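You operate a simulated robot arm through the tools that you are given. There is no shell and no other tool. Be economical: measure what you need, move in short steps, check, and stop when the job is done.

The job below is to be done with a simulated robot arm. You get a single attempt, and the scene is never put back.

Task
Loosen the black sprung clamp's wing bolt, check its spring and sort it.
Fine: wind the bolt right back while the clamp is latched, press the yellow plunger, turn the orange lever back and stand the clamp in the tray that the jig names; leave the other clamps alone.

Only the result counts: the job must be done as asked and must still hold three seconds after the hand-in. Knocking over, shifting, dropping, spilling or breaking anything else fails it.

Robot
A 7-joint arm with a two-finger parallel gripper, fixed in place. Base frame: the origin is at the foot of the arm, x ahead of it, y to its left, z up; the work surface is at about z = 0.86. Lengths are in m, angles in rad, forces in N, time in s.
With the tool pointing down near the work surface it reaches from about 0.24 to 0.68 m from the base axis. Its first joint turns from -1.152 to 1.152 rad. Payload 2.4 kg.
The TCP is the grasp point between the finger pads, 0.03 m short of the fingertips. In the tool frame z runs along the fingers and y along their closing line. The gripper opens to 0.094 m. The fingers are 0.028 m wide and 0.01 m thick; the gripper's body (0.05 by 0.096 m) begins 0.055 m behind the TCP.
Orientation is told as [roll, pitch, yaw] about the base's x, y, z axes, in that order, counted from this pose: with the fingers straight down and closing along the base's y, the tool's x points along the base's -x, its y along +y and its z along -z.

Tools
- The arm moves only by the tool send_rows. Its argument "increments" is one flat list of numbers, 7 for each row, row after row: the shift along the tool's x, y, z in m, then the turn, a rotation vector about the tool's x, y, z in rad, then the closure in counts, from 0 (fully open) to 255 (shut). In form: [dx, dy, dz, wx, wy, wz, hand, dx, dy, dz, wx, wy, wz, hand, ...]. A call has 1 to 10 rows; each row shifts and turns the commanded pose from where the row before left it, along the tool's axes as they then stand. Each row takes 0.2 s and may step no farther than 0.05 m and 0.15 rad from the row before; otherwise, or with a gripper value out of range, the whole call is refused. Where a pose cannot be reached the arm comes as near as it can. A force on the tool above 40 N (or 10 N above the force at the start of the call, whichever is more), or a blocked arm, ends the call early, and 0.2 s more pass. Each finger travels about 0.153 m/s and halts on what it meets, pressing with about 41 N; the grip force reading is that of the motor and also rises with nothing between the fingers. The clock runs only during rows and for 0.2 s after the last one: add rows that do not move to give the fingers time. The reply holds the time, the measured pose of the TCP, the force on the tool along the base axes, the opening and the grip force, in the units named above and with some noise.
- Cameras (640 x 400 px; columns grow to the right, rows downward): "scene" is fixed at [0.0317, 0.479, 1.4483]; the picture's right is [-0.74, -0.67, 0.00], its down [-0.36, 0.40, -0.84] and it looks along [0.57, -0.62, -0.54] (base axes); focal length 309 px, centre (320, 200). "wrist" rides on the gripper at [0.076, 0.014, -0.103] in the tool frame; the picture's right is [-0.18, 0.98, 0.00], its down [-0.75, -0.14, -0.64] and it looks along [-0.63, -0.12, 0.77] (tool axes); focal length 243 px, centre (320, 200). There is no depth. A picture from a camera that has moved, and an enlarged one, comes with that camera's place and axes in the base frame and with its lens. The place of the scene camera against the robot may be out by one fixed shift of up to 0.018 m in any direction.
- grab_frame(camera): a new picture of that camera. The clock stands still meanwhile.
- close_up(camera, box): a new picture of the part [left, top, right, bottom] of that camera's present view, enlarged. The clock stands still meanwhile.
- close_job(): hands the job in; it is judged then, once.

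Go step by step. Nothing tells you positions but the pictures and the camera data: compare them with the known pose of the tool, close in by small moves and look again before you grip or let go. The budget is 120 turns and 84 pictures, counting those below and the enlarged ones. Unless the task says otherwise, let go and move clear before handing in, and close with one line.

The tools are called as name(argument=value, ...) on one line, values as JSON. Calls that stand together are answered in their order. send_rows: Moves the arm, as the interface text tells. Its arguments: {"type":"object","properties":{"increments":{"type":"array"}},"required":["increments"]} The other tools are called the same way: grab_frame (camera) takes a picture; close_up (camera, box) takes an enlarged picture of a part of a camera's view; close_job () hands the job in.

At the start:

```text
t: 0.0
tool_pos: [0.3347, 0.1418, 1.2641]
tool_rot: [0.002, -0.001, 0.0]
wrist_force: [-1.0, 0.5, -0.5]
finger_gap: 0.0939
gripper_force: 0.0
```

scene: 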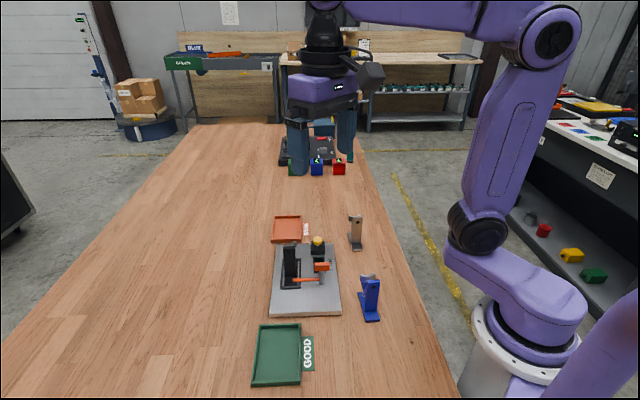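
wrist: 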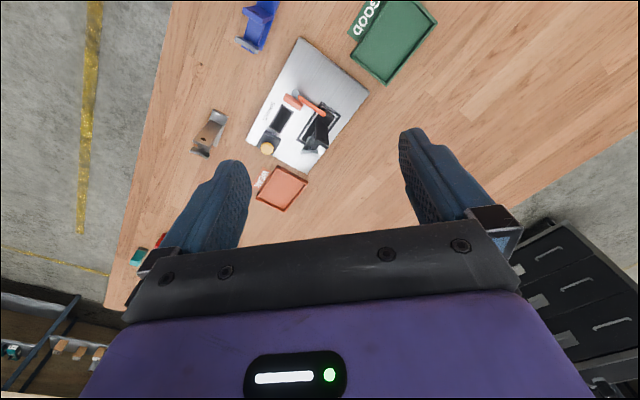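

I see a jig plate with a black clamp, an orange lever and a yellow plunger, plus a red tray (WEAK?) and a green tray (GOOD). I'll take enlarged pictures first.

close_up(camera="scene", box=[240, 200, 400, 300])

close_up(camera="wrist", box=[180, 0, 440, 220])

```text
4.00 times, centred on (320, 250) of scene
camera zoom: at [0.0317, 0.479, 1.4483], right [-0.74, -0.67, 0.0], down [-0.36, 0.4, -0.84], along [0.57, -0.62, -0.54], focal length 1236 px, centre (320, 0)
```

zoom: 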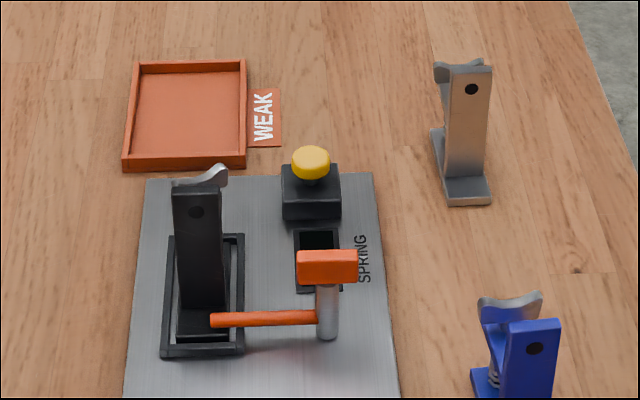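

```text
1.82 times, centred on (310, 110) of wrist
camera zoom: at [0.2602, 0.1562, 1.3672], right [0.18, 0.98, 0.0], down [0.75, -0.14, 0.64], along [0.63, -0.12, -0.77], focal length 441 px, centre (338, 364)
```

zoom: 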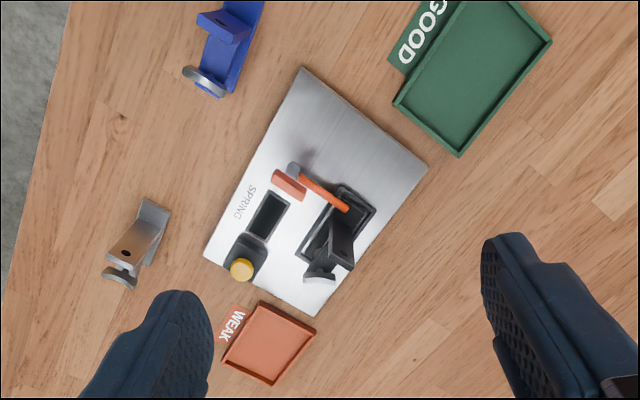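

The wrist camera places the clamp at about (0.47, 0.10), the lever post at about (0.385, 0.086) and the plunger at about (0.477, 0.00). I'll go lower for a nearer look, staying well above everything.

send_rows(increments=[0.004, -0.011, 0.043, 0, 0, 0, 0, 0.004, -0.011, 0.043, 0, 0, 0, 0, 0.004, -0.011, 0.043, 0, 0, 0, 0, 0.004, -0.011, 0.043, 0, 0, 0, 0, 0.003, -0.011, 0.042, 0, 0, 0, 0])

grab_frame(camera="wrist")

grab_frame(camera="scene")

```text
t: 1.2
tool_pos: [0.3156, 0.0878, 1.0495]
tool_rot: [0.002, -0.002, 0.0]
wrist_force: [-0.4, 0.5, -0.2]
finger_gap: 0.0939
gripper_force: 0.1
```

```text
79 pictures are left
camera wrist: at [0.2412, 0.1012, 1.1517], right [0.18, 0.98, 0.0], down [0.75, -0.14, 0.64], along [0.63, -0.12, -0.77], focal length 243 px, centre (320, 200)
```

wrist: 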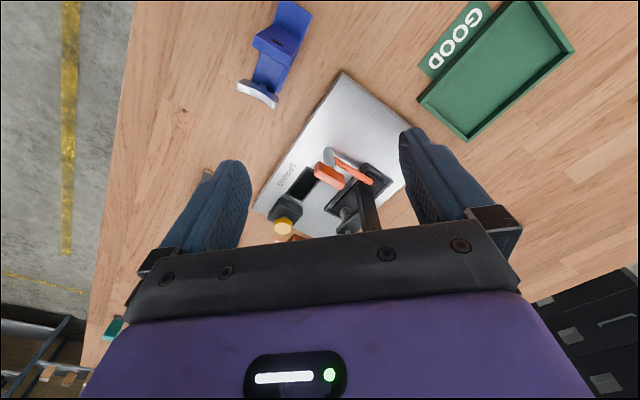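

```text
78 pictures are left
```

scene: 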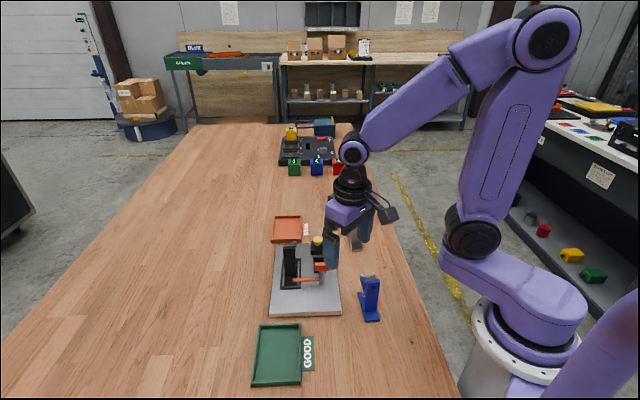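

The gripper body hides the lower half of the wrist view, so I'll move ahead to bring the jig into the upper half.

send_rows(increments=[-0.04, -0.01, -0.01, 0, 0, 0, 0, -0.04, -0.01, 0, 0, 0, 0, 0, -0.02, 0, 0, 0, 0, 0, 0])

grab_frame(camera="wrist")

```text
t: 2.0
tool_pos: [0.4163, 0.0673, 1.061]
tool_rot: [0.003, 0.0, 0.0]
wrist_force: [0.3, -0.4, -0.7]
finger_gap: 0.0938
gripper_force: 0.0
```

```text
77 pictures are left
camera wrist: at [0.3411, 0.0812, 1.1627], right [0.18, 0.98, 0.0], down [0.75, -0.14, 0.64], along [0.63, -0.12, -0.77], focal length 243 px, centre (320, 200)
```

wrist: 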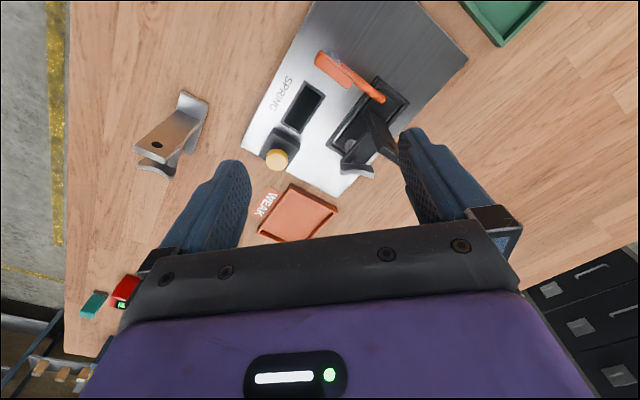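

close_up(camera="wrist", box=[240, 30, 440, 200])

close_up(camera="scene", box=[265, 225, 345, 300])

close_up(camera="wrist", box=[120, 80, 240, 190])

```text
2.35 times, centred on (340, 115) of wrist
camera zoom: at [0.3411, 0.0812, 1.1627], right [0.18, 0.98, 0.0], down [0.75, -0.14, 0.64], along [0.63, -0.12, -0.77], focal length 571 px, centre (273, 400)
```

zoom: 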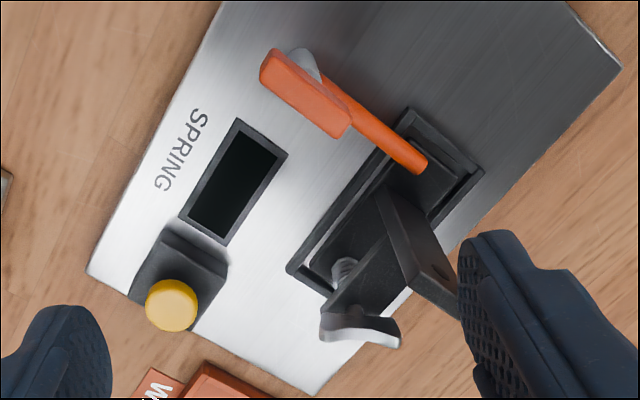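

```text
5.33 times, centred on (305, 262) of scene
camera zoom: at [0.0317, 0.479, 1.4483], right [-0.74, -0.67, 0.0], down [-0.36, 0.4, -0.84], along [0.57, -0.62, -0.54], focal length 1648 px, centre (400, -133)
```

zoom: 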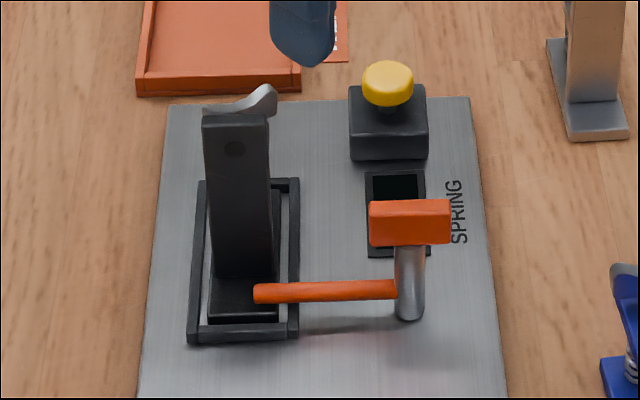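

```text
3.64 times, centred on (180, 135) of wrist
camera zoom: at [0.3411, 0.0812, 1.1627], right [0.18, 0.98, 0.0], down [0.75, -0.14, 0.64], along [0.63, -0.12, -0.77], focal length 882 px, centre (829, 436)
```

zoom: 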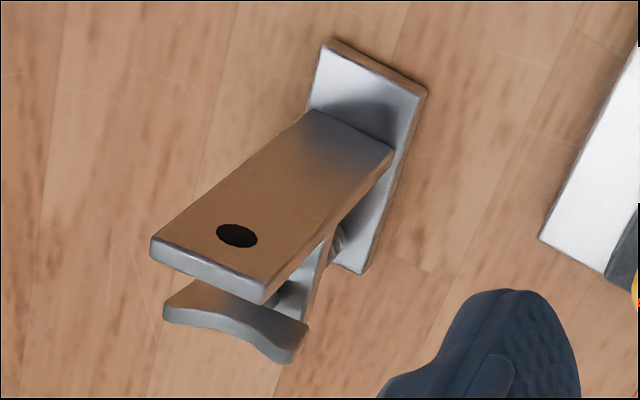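

The jig is turned about 45° and the wing is on the far side of the clamp's upright. I'll look at the blue and grey clamps, which share the design, to understand the bolt.

close_up(camera="scene", box=[350, 265, 390, 325])

close_up(camera="wrist", box=[330, 90, 410, 190])

close_up(camera="scene", box=[280, 235, 330, 290])

```text
6.67 times, centred on (370, 295) of scene
camera zoom: at [0.0317, 0.479, 1.4483], right [-0.74, -0.67, 0.0], down [-0.36, 0.4, -0.84], along [0.57, -0.62, -0.54], focal length 2060 px, centre (-13, -433)
```

zoom: 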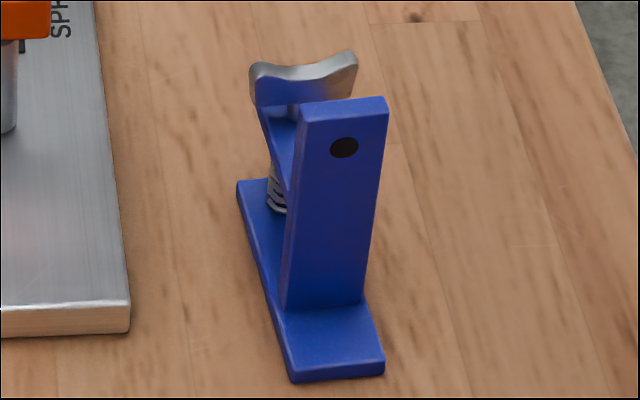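

```text
4.00 times, centred on (370, 140) of wrist
camera zoom: at [0.3411, 0.0812, 1.1627], right [0.18, 0.98, 0.0], down [0.75, -0.14, 0.64], along [0.63, -0.12, -0.77], focal length 970 px, centre (120, 440)
```

zoom: 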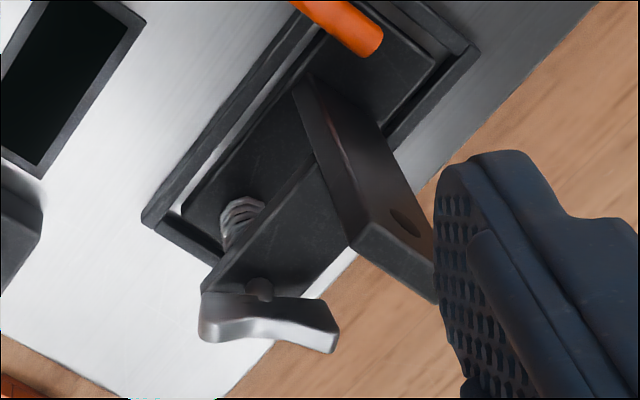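

```text
7.27 times, centred on (305, 262) of scene
camera zoom: at [0.0317, 0.479, 1.4483], right [-0.74, -0.67, 0.0], down [-0.36, 0.4, -0.84], along [0.57, -0.62, -0.54], focal length 2247 px, centre (429, -254)
```

zoom: 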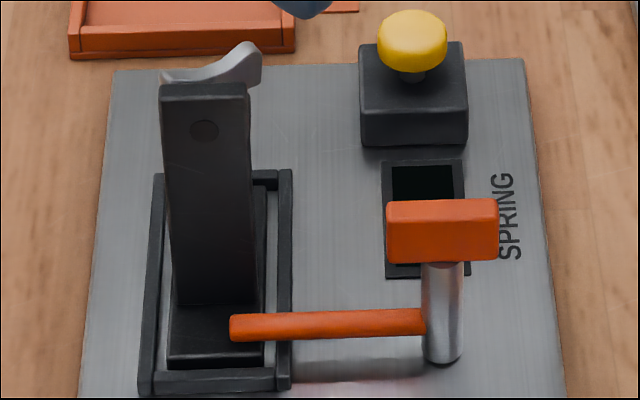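

Now it is clear: the wing bolt has a vertical axis through the arm over the spring, at about (0.48, 0.093, 0.95), while the upright beside it reaches z≈0.975. I'll move above it, turn the tool clockwise (so I can later unwind counter-clockwise) and narrow the fingers.

send_rows(increments=[-0.032, 0.013, 0, 0, 0, 0, 100, -0.032, 0.013, 0, 0, 0, 0, 165, 0, 0, 0, 0, 0, 0.145, 165, 0, 0, 0, 0, 0, 0.145, 165, 0, 0, 0, 0, 0, 0.145, 165, 0, 0, 0, 0, 0, 0.145, 165, 0, 0, 0, 0, 0, 0.145, 165, 0, 0, 0, 0, 0, 0.145, 165, 0, 0, 0, 0, 0, 0.145, 165, 0, 0, 0, 0, 0, 0.145, 165])

send_rows(increments=[0, 0, 0, 0, 0, 0.145, 165, 0, 0, 0, 0, 0, 0.145, 165, 0, 0, 0, 0, 0, 0.145, 165, 0, 0, 0, 0, 0, 0.145, 165, 0, 0, 0, 0, 0, 0.145, 165])

grab_frame(camera="wrist")

grab_frame(camera="scene")

```text
t: 4.2
tool_pos: [0.4792, 0.0938, 1.0615]
tool_rot: [0.001, 0.002, -1.164]
wrist_force: [-0.3, 0.6, -0.1]
finger_gap: 0.0331
gripper_force: 0.3
```

```text
t: 5.4
tool_pos: [0.4808, 0.0926, 1.0606]
tool_rot: [0.001, 0.003, -1.889]
wrist_force: [-0.5, -0.2, 0.6]
finger_gap: 0.0332
gripper_force: 0.1
```

```text
70 pictures are left
camera wrist: at [0.5191, 0.1608, 1.1634], right [0.88, -0.48, 0.0], down [-0.37, -0.67, 0.64], along [-0.31, -0.56, -0.77], focal length 243 px, centre (320, 200)
```

wrist: 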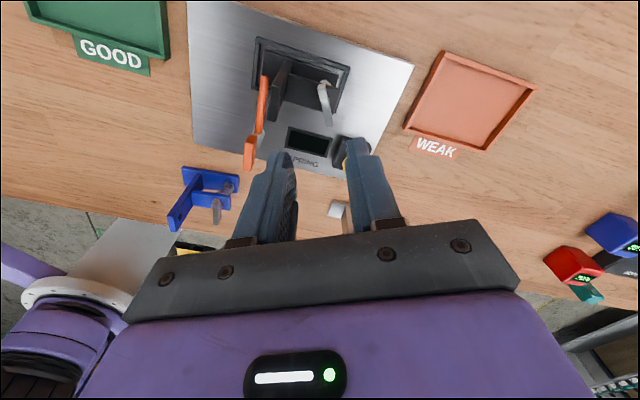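

```text
69 pictures are left
```

scene: 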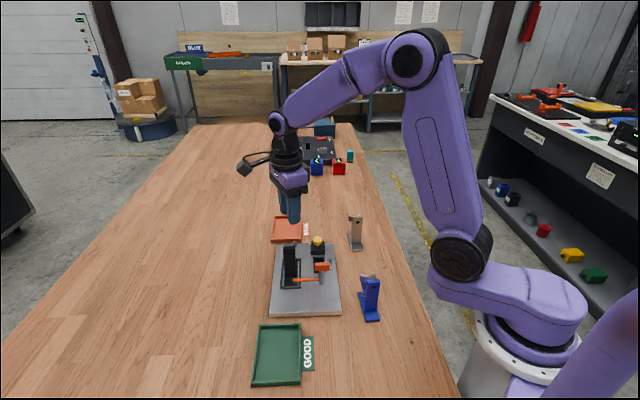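

The rotation was reachable. I'll enlarge the wing to fine-align.

close_up(camera="wrist", box=[240, 30, 400, 150])

```text
3.33 times, centred on (320, 90) of wrist
camera zoom: at [0.5191, 0.1608, 1.1634], right [0.88, -0.48, 0.0], down [-0.37, -0.67, 0.64], along [-0.31, -0.56, -0.77], focal length 809 px, centre (320, 567)
```

zoom: 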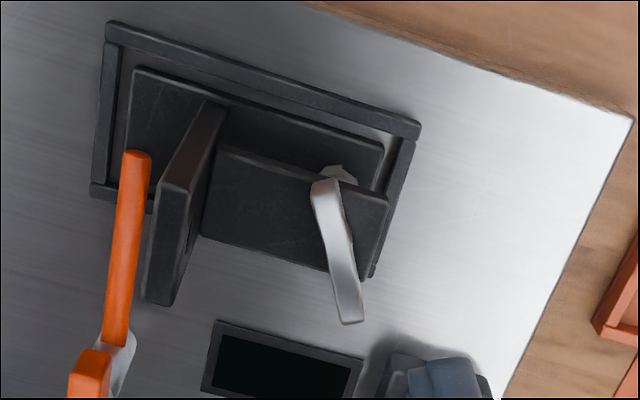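

Wing centre is at about (0.4875, 0.093), top near z 0.947, with the blade at 72°, which matches the tool's turn. I'll lower to just above it and check.

send_rows(increments=[0.0025, 0.0062, 0.03, 0, 0, 0, 165, 0, 0, 0.035, 0, 0, 0, 165])

close_up(camera="wrist", box=[240, 60, 400, 220])

close_up(camera="scene", box=[265, 195, 345, 275])

```text
t: 6.0
tool_pos: [0.4878, 0.0914, 0.9973]
tool_rot: [0.002, 0.004, -1.886]
wrist_force: [-0.7, 0.4, -1.3]
finger_gap: 0.0332
gripper_force: 0.0
```

```text
2.50 times, centred on (320, 140) of wrist
camera zoom: at [0.5263, 0.1608, 1.0996], right [0.88, -0.48, 0.0], down [-0.37, -0.67, 0.64], along [-0.31, -0.56, -0.77], focal length 606 px, centre (320, 350)
```

zoom: 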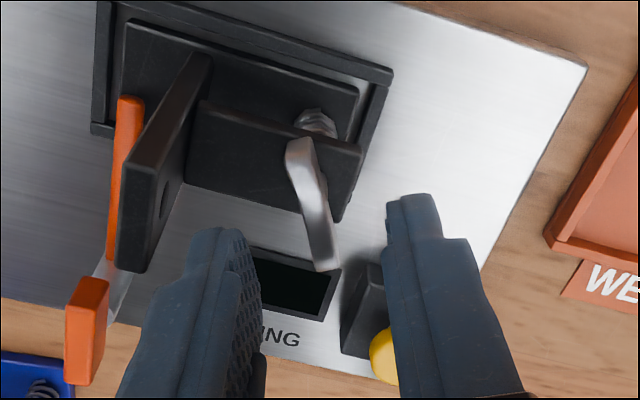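

```text
5.00 times, centred on (305, 235) of scene
camera zoom: at [0.0317, 0.479, 1.4483], right [-0.74, -0.67, 0.0], down [-0.36, 0.4, -0.84], along [0.57, -0.62, -0.54], focal length 1545 px, centre (395, 25)
```

zoom: 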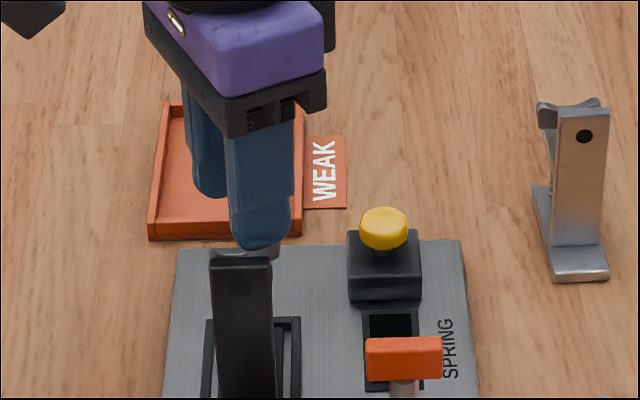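

The wing is centred between the fingers within about 2 mm. I'll lower to TCP z≈0.963 and look before closing.

send_rows(increments=[0.0022, -0.0016, 0.018, 0, 0, 0, 165, 0, 0, 0.016, 0, 0, 0, 165])

close_up(camera="wrist", box=[240, 60, 400, 220])

close_up(camera="scene", box=[275, 220, 335, 270])

```text
t: 6.6
tool_pos: [0.485, 0.0943, 0.9615]
tool_rot: [-0.001, 0.003, -1.887]
wrist_force: [0.3, -0.3, 0.6]
finger_gap: 0.0331
gripper_force: 0.2
```

```text
2.50 times, centred on (320, 140) of wrist
camera zoom: at [0.5243, 0.1632, 1.0642], right [0.88, -0.48, 0.0], down [-0.37, -0.67, 0.64], along [-0.31, -0.56, -0.77], focal length 606 px, centre (320, 350)
```

zoom: 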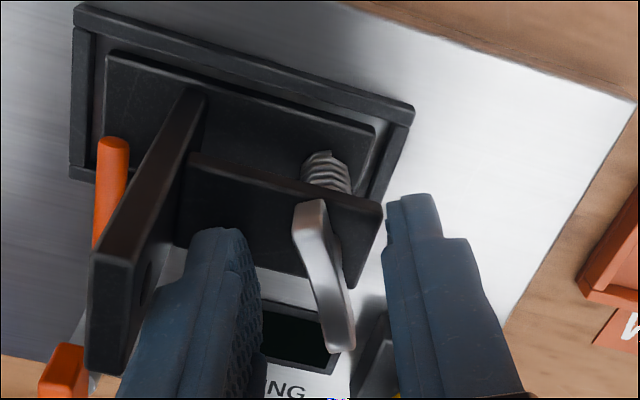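

```text
8.00 times, centred on (305, 245) of scene
camera zoom: at [0.0317, 0.479, 1.4483], right [-0.74, -0.67, 0.0], down [-0.36, 0.4, -0.84], along [0.57, -0.62, -0.54], focal length 2472 px, centre (440, -160)
```

zoom: 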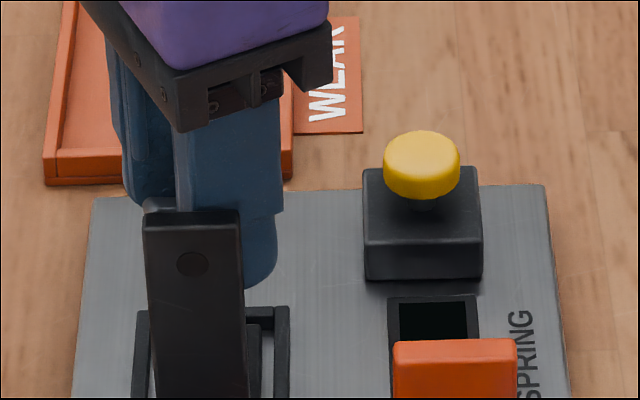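

The wing sits centred between the finger pads. I'll close on it.

send_rows(increments=[0, 0, 0, 0, 0, 0, 235, 0, 0, 0, 0, 0, 0, 255, 0, 0, 0, 0, 0, 0, 255])

close_up(camera="wrist", box=[240, 60, 400, 220])

```text
t: 7.4
tool_pos: [0.4858, 0.095, 0.9603]
tool_rot: [0.0, 0.003, -1.887]
wrist_force: [-0.3, -0.6, 1.0]
finger_gap: 0.0062
gripper_force: 39.9
```

```text
2.50 times, centred on (320, 140) of wrist
camera zoom: at [0.5242, 0.1634, 1.0643], right [0.88, -0.48, 0.0], down [-0.37, -0.67, 0.64], along [-0.31, -0.56, -0.77], focal length 606 px, centre (320, 350)
```

zoom: 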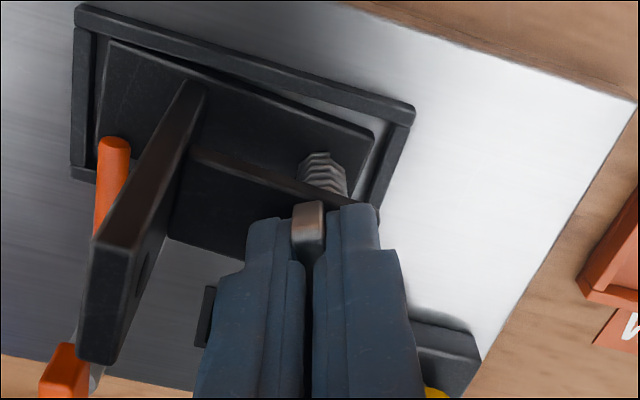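

The wing is held at a 6 mm gap and the clamp only moved within its nest's play. Now I'll turn counter-clockwise in a small test.

send_rows(increments=[0, 0, 0, 0, 0, -0.1, 255, 0, 0, 0, 0, 0, -0.1, 255, 0, 0, 0, 0, 0, -0.1, 255, 0, 0, 0, 0, 0, -0.1, 255])

close_up(camera="wrist", box=[240, 60, 400, 220])

```text
t: 8.4
tool_pos: [0.4867, 0.0951, 0.9602]
tool_rot: [0.003, 0.002, -1.483]
wrist_force: [-2.2, -2.1, 5.8]
finger_gap: 0.0063
gripper_force: 40.4
```

```text
2.50 times, centred on (320, 140) of wrist
camera zoom: at [0.4948, 0.1731, 1.0642], right [1.0, -0.1, 0.0], down [-0.08, -0.76, 0.64], along [-0.06, -0.64, -0.77], focal length 606 px, centre (320, 350)
```

zoom: 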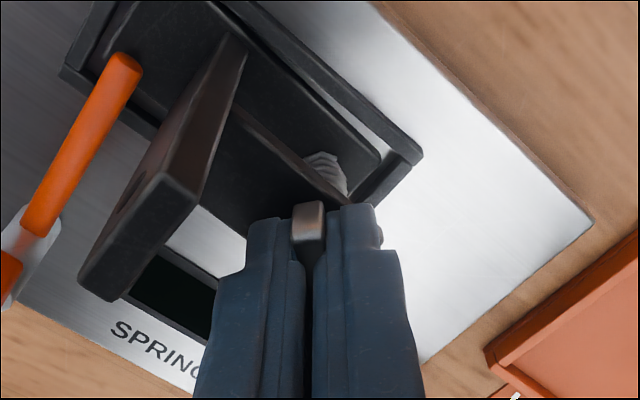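

The upward push shows the bolt rising as it turns counter-clockwise, which is the loosening way. I'll carry on with a slight lift and watch the force.

send_rows(increments=[0, 0, -0.0003, 0, 0, -0.1, 255, 0, 0, -0.0002, 0, 0, -0.1, 255, 0, 0, -0.0002, 0, 0, -0.1, 255, 0, 0, -0.0002, 0, 0, -0.1, 255, 0, 0, -0.0002, 0, 0, -0.1, 255, 0, 0, -0.0002, 0, 0, -0.1, 255])

close_up(camera="wrist", box=[240, 60, 400, 220])

```text
t: 9.8
tool_pos: [0.4863, 0.0963, 0.9614]
tool_rot: [0.003, -0.001, -0.882]
wrist_force: [0.0, 0.6, 0.4]
finger_gap: 0.0061
gripper_force: 40.5
```

```text
2.50 times, centred on (320, 140) of wrist
camera zoom: at [0.4502, 0.1647, 1.0652], right [0.88, 0.48, 0.0], down [0.37, -0.67, 0.64], along [0.31, -0.56, -0.77], focal length 606 px, centre (320, 350)
```

zoom: 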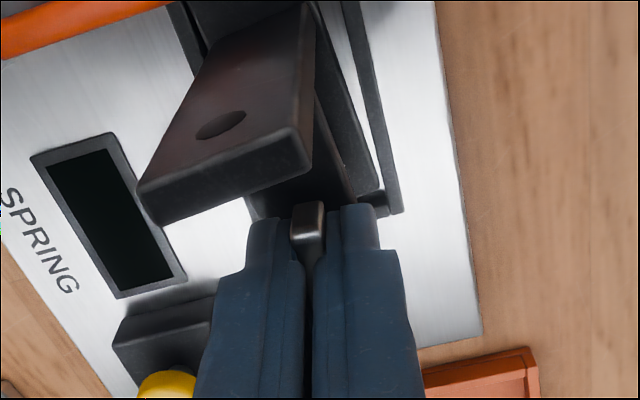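

Force is near zero with the lift matched at about 1.3 mm per rad. I'll continue.

send_rows(increments=[0, 0, -0.00015, 0, 0, -0.1, 255, 0, 0, -0.00015, 0, 0, -0.1, 255, 0, 0, -0.00015, 0, 0, -0.1, 255, 0, 0, -0.00015, 0, 0, -0.1, 255, 0, 0, -0.00015, 0, 0, -0.1, 255, 0, 0, -0.00015, 0, 0, -0.1, 255, 0, 0, -0.00015, 0, 0, -0.1, 255, 0, 0, -0.00015, 0, 0, -0.1, 255])

close_up(camera="wrist", box=[240, 60, 400, 220])

```text
t: 11.6
tool_pos: [0.485, 0.0959, 0.9644]
tool_rot: [-0.001, -0.001, -0.083]
wrist_force: [1.8, 0.2, -13.2]
finger_gap: 0.0062
gripper_force: 40.5
```

```text
2.50 times, centred on (320, 140) of wrist
camera zoom: at [0.4121, 0.1169, 1.0663], right [0.27, 0.96, 0.0], down [0.74, -0.21, 0.64], along [0.62, -0.17, -0.77], focal length 606 px, centre (320, 350)
```

zoom: 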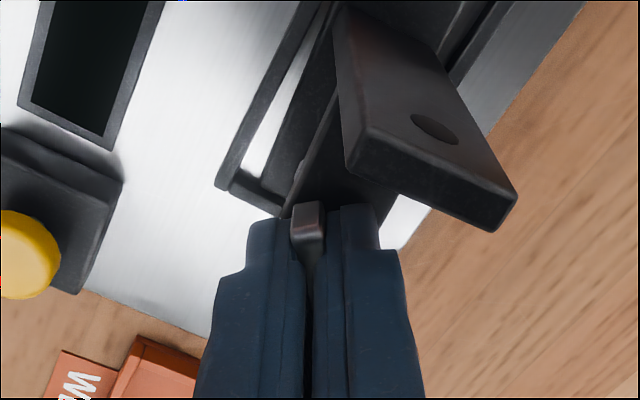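

The hand is now being pulled down (13 N), so I lifted a bit too much. I'll ease down 1 mm and read again.

send_rows(increments=[0, 0, 0.001, 0, 0, 0, 255, 0, 0, 0, 0, 0, 0, 255])

close_up(camera="scene", box=[265, 215, 345, 295])

```text
t: 12.2
tool_pos: [0.4856, 0.0956, 0.9632]
tool_rot: [0.002, -0.002, -0.085]
wrist_force: [-0.1, -0.7, -1.8]
finger_gap: 0.0062
gripper_force: 41.0
```

```text
5.00 times, centred on (305, 255) of scene
camera zoom: at [0.0317, 0.479, 1.4483], right [-0.74, -0.67, 0.0], down [-0.36, 0.4, -0.84], along [0.57, -0.62, -0.54], focal length 1545 px, centre (395, -75)
```

zoom: 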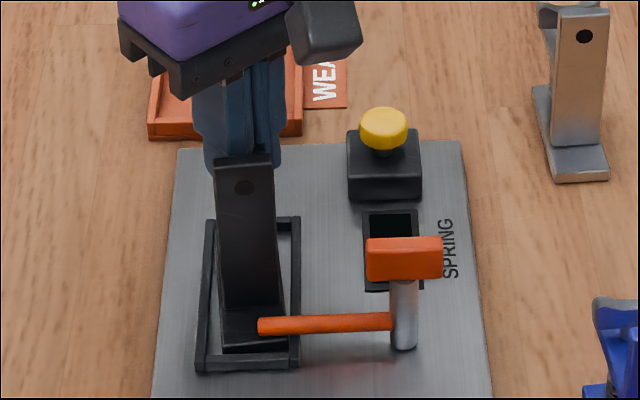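

Force is back near zero, giving a rise of about 0.8 mm per rad. I'll keep turning.

send_rows(increments=[0, 0, -5e-05, 0, 0, -0.12, 255, 0, 0, -0.0001, 0, 0, -0.12, 255, 0, 0, -0.0001, 0, 0, -0.12, 255, 0, 0, -0.0001, 0, 0, -0.12, 255, 0, 0, -0.0001, 0, 0, -0.12, 255, 0, 0, -0.0001, 0, 0, -0.12, 255])

```text
t: 13.6
tool_pos: [0.4867, 0.0957, 0.9611]
tool_rot: [0.003, -0.001, 0.638]
wrist_force: [-1.6, -0.8, -2.1]
finger_gap: 0.0061
gripper_force: 40.4
```

Still free with a low force. I'll continue.

send_rows(increments=[0, 0, -8e-05, 0, 0, -0.12, 255, 0, 0, -8e-05, 0, 0, -0.12, 255, 0, 0, -8e-05, 0, 0, -0.12, 255, 0, 0, -8e-05, 0, 0, -0.12, 255, 0, 0, -8e-05, 0, 0, -0.12, 255, 0, 0, -8e-05, 0, 0, -0.12, 255])

close_up(camera="wrist", box=[240, 60, 400, 220])

close_up(camera="scene", box=[265, 215, 345, 295])

```text
t: 15.0
tool_pos: [0.4874, 0.0959, 0.9637]
tool_rot: [-0.002, -0.004, 1.351]
wrist_force: [1.8, -2.9, -6.1]
finger_gap: 0.0189
gripper_force: 40.8
```

```text
2.50 times, centred on (320, 140) of wrist
camera zoom: at [0.4575, 0.0254, 1.0664], right [-0.92, 0.39, 0.0], down [0.3, 0.7, 0.65], along [0.25, 0.59, -0.76], focal length 606 px, centre (320, 350)
```

zoom: 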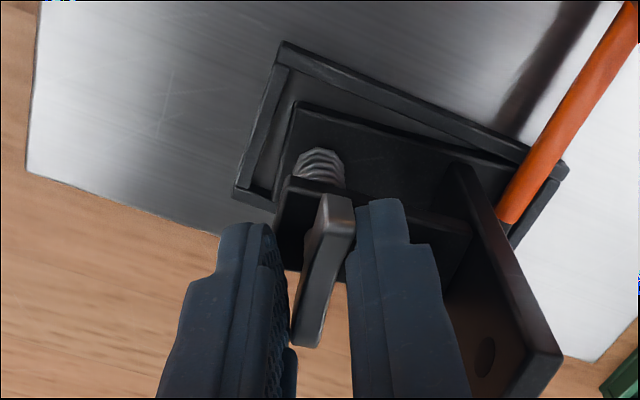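

```text
5.00 times, centred on (305, 255) of scene
camera zoom: at [0.0318, 0.479, 1.4483], right [-0.74, -0.67, 0.0], down [-0.36, 0.4, -0.84], along [0.57, -0.62, -0.54], focal length 1545 px, centre (395, -75)
```

zoom: 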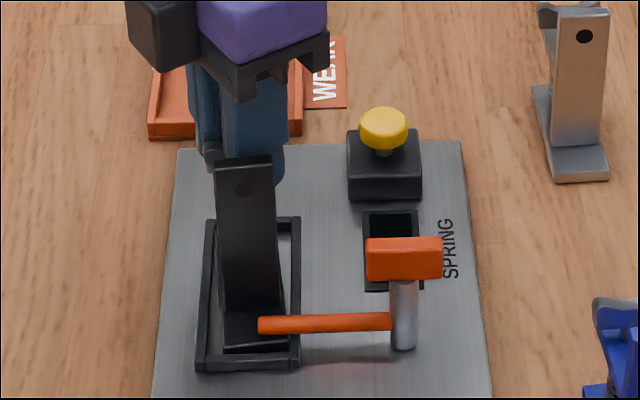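

The grip has been forced open to 19 mm because the wing stopped turning while the hand kept on, which looks like the bolt's end stop. I'll slacken slightly, turn the hand back to align with the blade and look again.

send_rows(increments=[0, 0, 0, 0, 0, 0.02, 188, 0, 0, 0, 0, 0, 0.14, 188, 0, 0, 0, 0, 0, 0.14, 188, 0, 0, 0, 0, 0, 0.14, 188])

close_up(camera="wrist", box=[240, 60, 400, 220])

```text
t: 16.0
tool_pos: [0.4852, 0.0953, 0.9636]
tool_rot: [-0.001, -0.003, 0.912]
wrist_force: [0.0, -0.6, 0.3]
finger_gap: 0.0247
gripper_force: 0.0
```

```text
2.50 times, centred on (320, 140) of wrist
camera zoom: at [0.4293, 0.0452, 1.0667], right [-0.66, 0.75, 0.0], down [0.57, 0.51, 0.64], along [0.48, 0.43, -0.76], focal length 606 px, centre (320, 350)
```

zoom: 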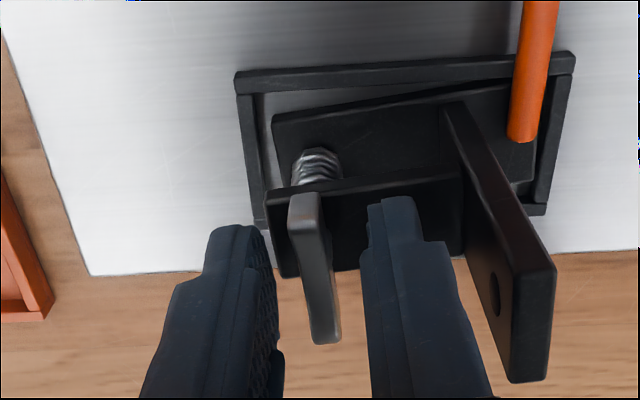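

The blade lies at a tool yaw of about 0.9, so it turned about 2.8 rad in all. I'll regrip once and turn gently to confirm the stop.

send_rows(increments=[0, 0, 0, 0, 0, 0, 255, 0, 0, 0, 0, 0, 0, 255, 0, 0, 0, 0, 0, -0.08, 255, 0, 0, 0, 0, 0, -0.08, 255, 0, 0, 0, 0, 0, -0.08, 255])

close_up(camera="wrist", box=[240, 60, 400, 220])

```text
t: 17.2
tool_pos: [0.4866, 0.0952, 0.9638]
tool_rot: [0.002, -0.003, 1.153]
wrist_force: [1.3, -1.0, 3.0]
finger_gap: 0.0128
gripper_force: 40.5
```

```text
2.50 times, centred on (320, 140) of wrist
camera zoom: at [0.4434, 0.0324, 1.0666], right [-0.82, 0.57, 0.0], down [0.43, 0.63, 0.64], along [0.36, 0.53, -0.76], focal length 606 px, centre (320, 350)
```

zoom: 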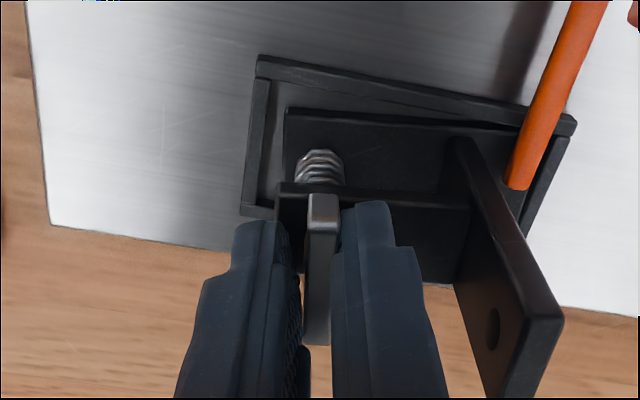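

The grip is forced open again (12.8 mm), so the bolt is hard against its stop. I'll open a little, turn back to align and lift clear.

send_rows(increments=[0, 0, 0, 0, 0, 0, 185, 0, 0, 0, 0, 0, 0.12, 175, 0, 0, 0, 0, 0, 0.12, 170, 0, 0, -0.03, 0, 0, 0, 170, 0, 0, -0.04, 0, 0, 0, 170, 0, 0, -0.02, 0, 0, 0, 170])

close_up(camera="wrist", box=[200, 0, 440, 180])

close_up(camera="scene", box=[265, 215, 345, 315])

```text
t: 18.6
tool_pos: [0.4855, 0.0973, 1.0564]
tool_rot: [0.001, -0.003, 0.913]
wrist_force: [-1.1, 0.0, 0.4]
finger_gap: 0.0312
gripper_force: 0.1
```

```text
2.22 times, centred on (320, 90) of wrist
camera zoom: at [0.4291, 0.0446, 1.1587], right [-0.67, 0.75, 0.0], down [0.57, 0.51, 0.64], along [0.48, 0.43, -0.77], focal length 539 px, centre (320, 444)
```

zoom: 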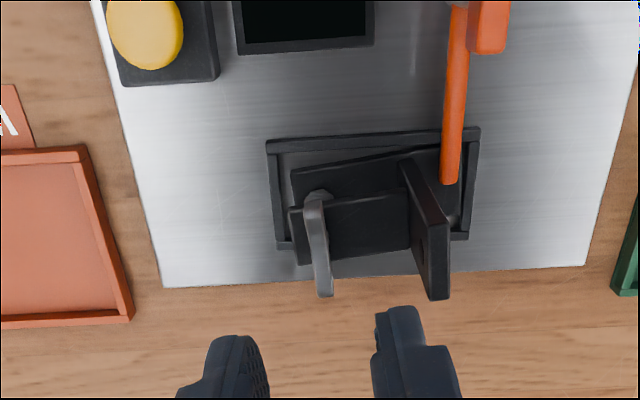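

```text
4.00 times, centred on (305, 265) of scene
camera zoom: at [0.0317, 0.479, 1.4483], right [-0.74, -0.67, 0.0], down [-0.36, 0.4, -0.84], along [0.57, -0.62, -0.54], focal length 1236 px, centre (380, -60)
```

zoom: 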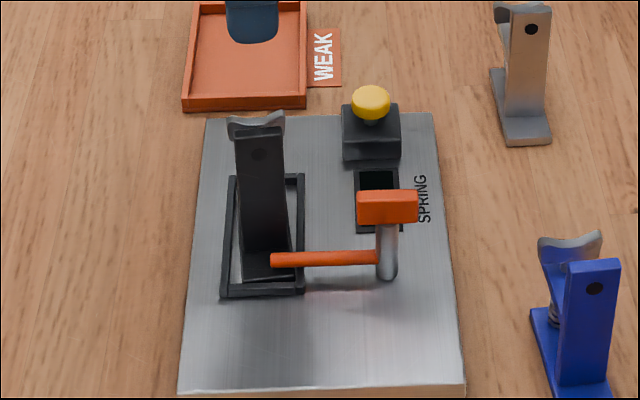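

The bolt is back at its stop. Next is the plunger, at about (0.478, 0.005) with its top near z 0.91; I'll move above it with closed fingers.

send_rows(increments=[0.0388, -0.0253, 0, 0, 0, 0, 255, 0.0388, -0.0252, 0, 0, 0, 0, 255, 0, 0, 0.04, 0, 0, 0, 255, 0, 0, 0.04, 0, 0, 0, 255])

close_up(camera="wrist", box=[200, 50, 440, 230])

close_up(camera="scene", box=[275, 195, 355, 275])

```text
t: 19.6
tool_pos: [0.4797, 0.0041, 0.9755]
tool_rot: [-0.002, -0.003, 0.915]
wrist_force: [-0.4, 0.0, -0.3]
finger_gap: 0.0
gripper_force: 32.9
```

```text
2.22 times, centred on (320, 140) of wrist
camera zoom: at [0.4237, -0.0464, 1.0774], right [-0.67, 0.75, 0.0], down [0.57, 0.51, 0.64], along [0.48, 0.43, -0.76], focal length 539 px, centre (320, 333)
```

zoom: 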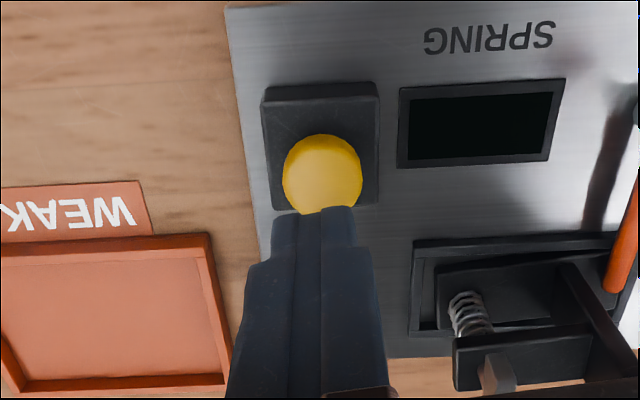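

```text
5.00 times, centred on (315, 235) of scene
camera zoom: at [0.0317, 0.479, 1.4483], right [-0.74, -0.67, 0.0], down [-0.36, 0.4, -0.84], along [0.57, -0.62, -0.54], focal length 1545 px, centre (345, 25)
```

zoom: 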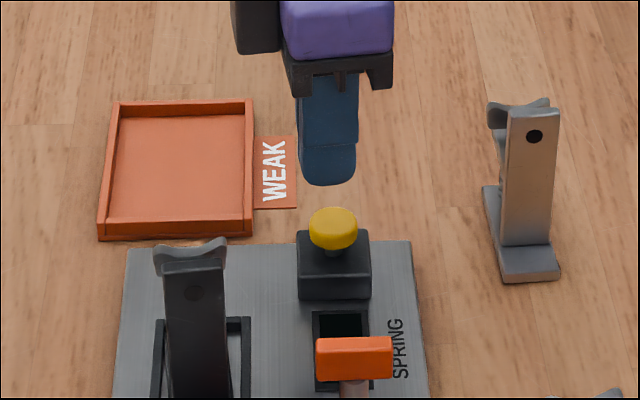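

The fingertip axis lines up with the plunger. I'll press down in small steps.

send_rows(increments=[0, 0, 0.03, 0, 0, 0, 255, 0, 0, 0.006, 0, 0, 0, 255, 0, 0, 0.004, 0, 0, 0, 255, 0, 0, 0.003, 0, 0, 0, 255])

close_up(camera="scene", box=[275, 205, 355, 285])

close_up(camera="wrist", box=[200, 50, 440, 230])

```text
t: 20.6
tool_pos: [0.4817, 0.0048, 0.933]
tool_rot: [-0.003, -0.005, 0.915]
wrist_force: [-2.3, 3.7, 38.6]
finger_gap: 0.0
gripper_force: 32.9
```

```text
5.00 times, centred on (315, 245) of scene
camera zoom: at [0.031, 0.4791, 1.4483], right [-0.74, -0.67, 0.0], down [-0.36, 0.4, -0.84], along [0.57, -0.62, -0.54], focal length 1545 px, centre (345, -25)
```

zoom: 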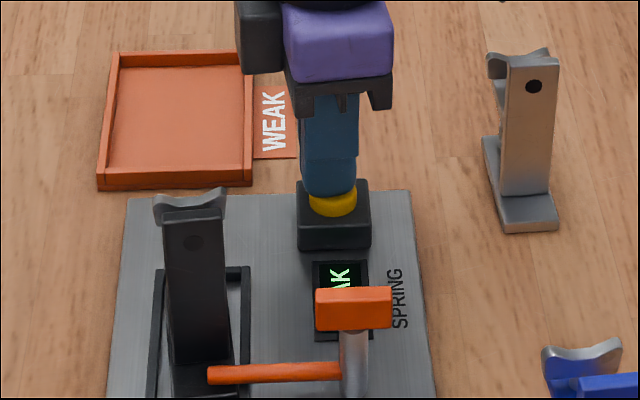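

```text
2.22 times, centred on (320, 140) of wrist
camera zoom: at [0.4232, -0.0472, 1.0351], right [-0.67, 0.75, 0.0], down [0.57, 0.51, 0.65], along [0.48, 0.43, -0.76], focal length 539 px, centre (320, 333)
```

zoom: 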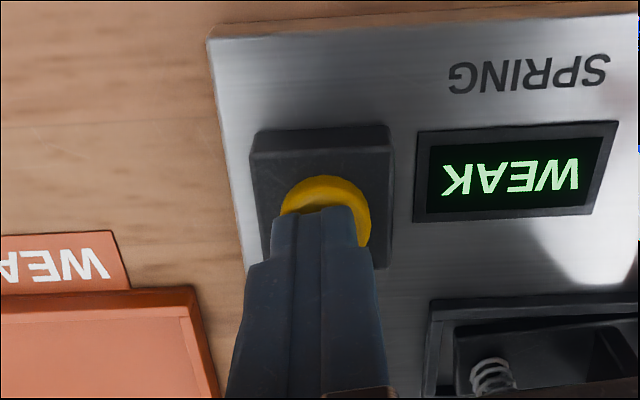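

The jig shows WEAK, so the clamp goes to the red tray. I'll lift off and go above the orange lever's block at about (0.39, 0.085, 0.93).

send_rows(increments=[0, 0, -0.04, 0, 0, 0, 255, 0, 0, -0.04, 0, 0, 0, 255, 0, 0, -0.03, 0, 0, 0, 200, -0.0025, 0.0405, 0, 0, 0, 0, 120, -0.0025, 0.0405, 0, 0, 0, 0, 120, -0.0025, 0.0405, 0, 0, 0, 0, 120, 0, 0, 0, 0, 0, 0.125, 120])

close_up(camera="wrist", box=[200, 30, 440, 210])

close_up(camera="scene", box=[260, 205, 360, 305])

```text
t: 22.2
tool_pos: [0.386, 0.0839, 1.041]
tool_rot: [-0.001, -0.002, 0.79]
wrist_force: [-0.4, -0.2, -0.4]
finger_gap: 0.0497
gripper_force: 0.2
```

```text
2.22 times, centred on (320, 120) of wrist
camera zoom: at [0.3234, 0.0401, 1.1437], right [-0.57, 0.82, 0.0], down [0.63, 0.43, 0.64], along [0.53, 0.37, -0.77], focal length 539 px, centre (320, 378)
```

zoom: 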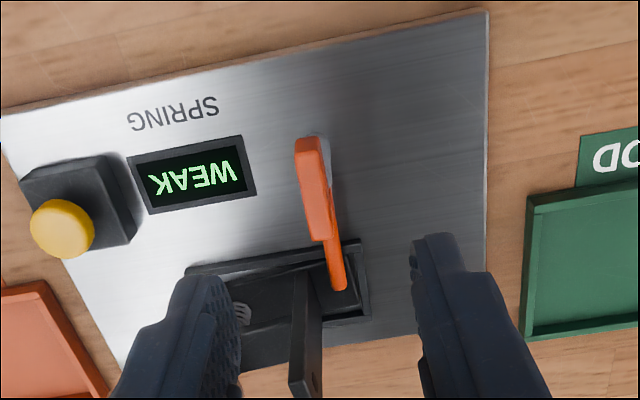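

```text
4.00 times, centred on (310, 255) of scene
camera zoom: at [0.0317, 0.479, 1.4483], right [-0.74, -0.67, 0.0], down [-0.36, 0.4, -0.84], along [0.57, -0.62, -0.54], focal length 1236 px, centre (360, -20)
```

zoom: 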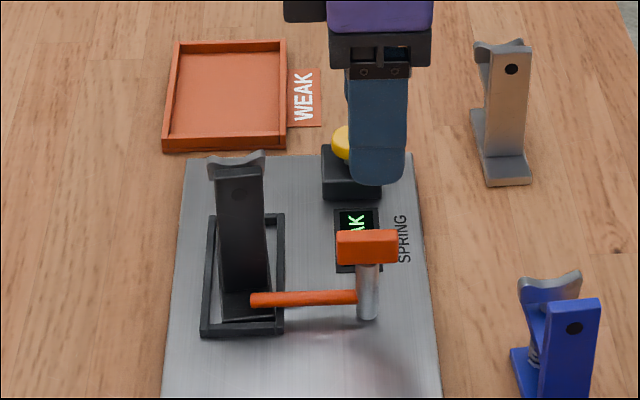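

The block is centred under the hand within about 3 mm and aligned. I'll lower around it.

send_rows(increments=[-0.003, -0.001, 0.035, 0, 0, 0, 120, 0, 0, 0.035, 0, 0, 0, 120, 0, 0, 0.02, 0, 0, 0, 120])

close_up(camera="wrist", box=[200, 50, 440, 230])

close_up(camera="scene", box=[260, 205, 360, 305])

```text
t: 23.0
tool_pos: [0.3904, 0.0863, 0.9526]
tool_rot: [0.0, -0.004, 0.788]
wrist_force: [0.6, 0.4, 1.2]
finger_gap: 0.0495
gripper_force: 0.0
```

```text
2.22 times, centred on (320, 140) of wrist
camera zoom: at [0.3279, 0.0432, 1.0545], right [-0.57, 0.82, 0.0], down [0.63, 0.43, 0.64], along [0.53, 0.37, -0.76], focal length 539 px, centre (320, 333)
```

zoom: 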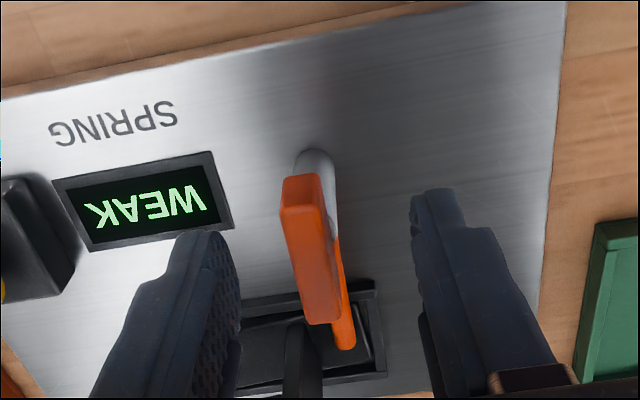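

```text
4.00 times, centred on (310, 255) of scene
camera zoom: at [0.0317, 0.479, 1.4483], right [-0.74, -0.67, 0.0], down [-0.36, 0.4, -0.84], along [0.57, -0.62, -0.54], focal length 1236 px, centre (360, -20)
```

zoom: 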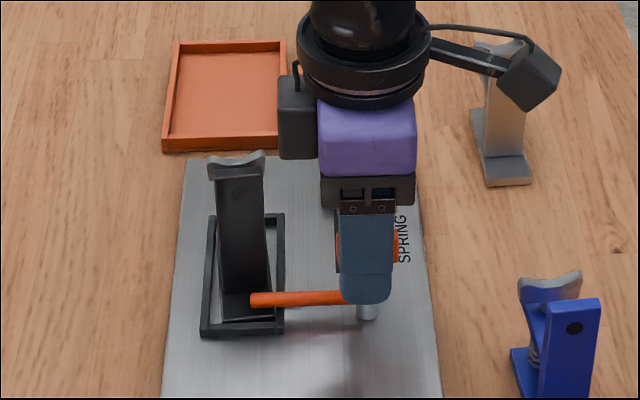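

The block lies nicely between the fingers. I'll go down 6 mm more and close.

send_rows(increments=[0.0015, -0.002, 0.006, 0, 0, 0, 120, 0, 0, 0, 0, 0, 0, 200, 0, 0, 0, 0, 0, 0, 255, 0, 0, 0, 0, 0, 0, 255])

send_rows(increments=[0, 0, 0, 0, 0, -0.1, 255, 0, 0, 0, 0, 0, -0.1, 255])

close_up(camera="wrist", box=[200, 50, 440, 230])

```text
t: 24.0
tool_pos: [0.3906, 0.0844, 0.9454]
tool_rot: [0.001, -0.003, 0.792]
wrist_force: [-6.6, 7.6, -2.3]
finger_gap: 0.0136
gripper_force: 45.2
```

```text
t: 24.6
tool_pos: [0.3885, 0.0849, 0.9449]
tool_rot: [0.0, -0.002, 0.991]
wrist_force: [-10.3, 12.2, -8.1]
finger_gap: 0.0135
gripper_force: 44.7
```

```text
2.22 times, centred on (320, 140) of wrist
camera zoom: at [0.3378, 0.029, 1.048], right [-0.72, 0.69, 0.0], down [0.53, 0.55, 0.64], along [0.44, 0.47, -0.77], focal length 539 px, centre (320, 333)
```

zoom: 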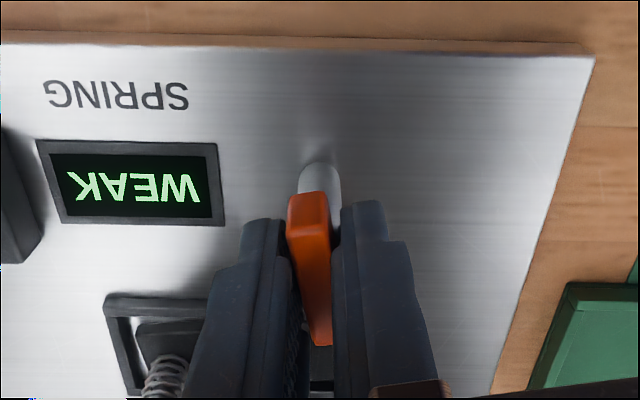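

The lever turns with the hand; a 16 N side force says I'm about 1–2 mm off its axis. I'll correct that and continue.

send_rows(increments=[0.0005, 0.0015, 0, 0, 0, 0, 255, 0, 0, 0, 0, 0, -0.1, 255, 0, 0, 0, 0, 0, -0.1, 255, 0, 0, 0, 0, 0, -0.1, 255])

close_up(camera="scene", box=[260, 205, 360, 305])

```text
t: 25.6
tool_pos: [0.3899, 0.0847, 0.946]
tool_rot: [-0.002, -0.005, 1.291]
wrist_force: [-1.0, 22.5, -9.0]
finger_gap: 0.0134
gripper_force: 45.3
```

```text
4.00 times, centred on (310, 255) of scene
camera zoom: at [0.0318, 0.4796, 1.4481], right [-0.74, -0.67, 0.0], down [-0.36, 0.4, -0.84], along [0.57, -0.62, -0.54], focal length 1236 px, centre (360, -20)
```

zoom: 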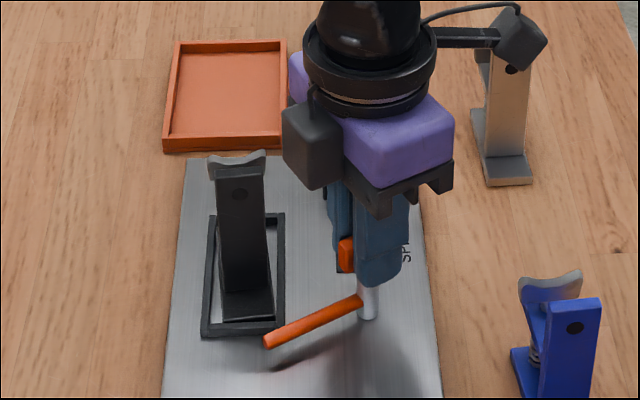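

The bar is swinging away from the clamp. I'll relieve the +y push and continue.

send_rows(increments=[-0.002, 0.0006, 0, 0, 0, 0, 255, 0, 0, 0, 0, 0, -0.1, 255, 0, 0, 0, 0, 0, -0.1, 255, 0, 0, 0, 0, 0, -0.1, 255])

```text
t: 26.6
tool_pos: [0.3886, 0.0847, 0.9455]
tool_rot: [-0.002, 0.0, 1.589]
wrist_force: [6.2, 0.4, -0.2]
finger_gap: 0.0133
gripper_force: 45.1
```

Force is small now. I'll continue the swing.

send_rows(increments=[0, -0.0005, 0, 0, 0, -0.1, 255, 0, 0, 0, 0, 0, -0.1, 255, 0, 0, 0, 0, 0, -0.1, 255, 0, 0, 0, 0, 0, -0.1, 255])

close_up(camera="scene", box=[260, 205, 360, 305])

close_up(camera="wrist", box=[200, 50, 440, 230])

```text
t: 27.6
tool_pos: [0.3887, 0.0854, 0.945]
tool_rot: [-0.004, -0.002, 1.992]
wrist_force: [0.4, -7.1, 35.7]
finger_gap: 0.0135
gripper_force: 44.5
```

```text
4.00 times, centred on (310, 255) of scene
camera zoom: at [0.0312, 0.4787, 1.4484], right [-0.74, -0.67, 0.0], down [-0.36, 0.4, -0.84], along [0.57, -0.62, -0.54], focal length 1236 px, centre (360, -20)
```

zoom: 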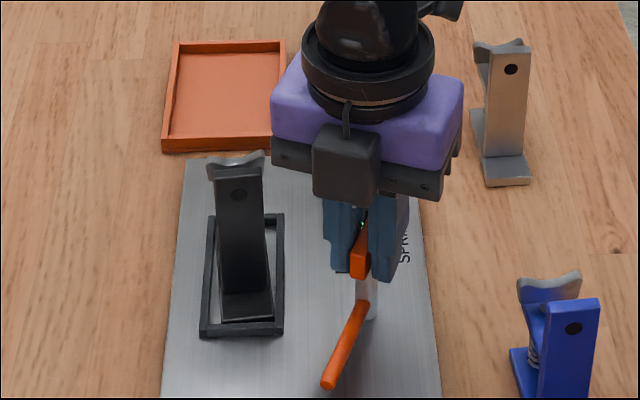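

```text
2.22 times, centred on (320, 140) of wrist
camera zoom: at [0.4086, 0.0096, 1.0475], right [-0.97, -0.23, 0.0], down [-0.18, 0.74, 0.64], along [-0.15, 0.63, -0.77], focal length 539 px, centre (320, 333)
```

zoom: 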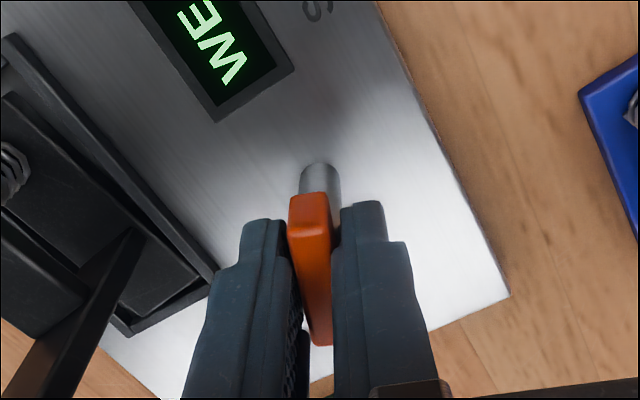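

The bar is mostly back (about 70°), but there's a 36 N upward force. I'll hold with a 1 mm lift and read again.

send_rows(increments=[0, 0, -0.001, 0, 0, 0, 255, 0, 0, 0, 0, 0, 0, 255])

```text
t: 28.2
tool_pos: [0.39, 0.0851, 0.9449]
tool_rot: [-0.002, -0.001, 1.989]
wrist_force: [6.3, -8.2, 5.7]
finger_gap: 0.0134
gripper_force: 44.9
```

The force is down again. I'll continue towards 90°.

send_rows(increments=[0, -0.0005, -0.0003, 0, 0, -0.1, 255, 0, 0, -0.0003, 0, 0, -0.1, 255])

```text
t: 28.8
tool_pos: [0.3896, 0.0841, 0.9457]
tool_rot: [0.002, -0.002, 2.19]
wrist_force: [6.7, -10.8, -29.3]
finger_gap: 0.0137
gripper_force: 45.5
```

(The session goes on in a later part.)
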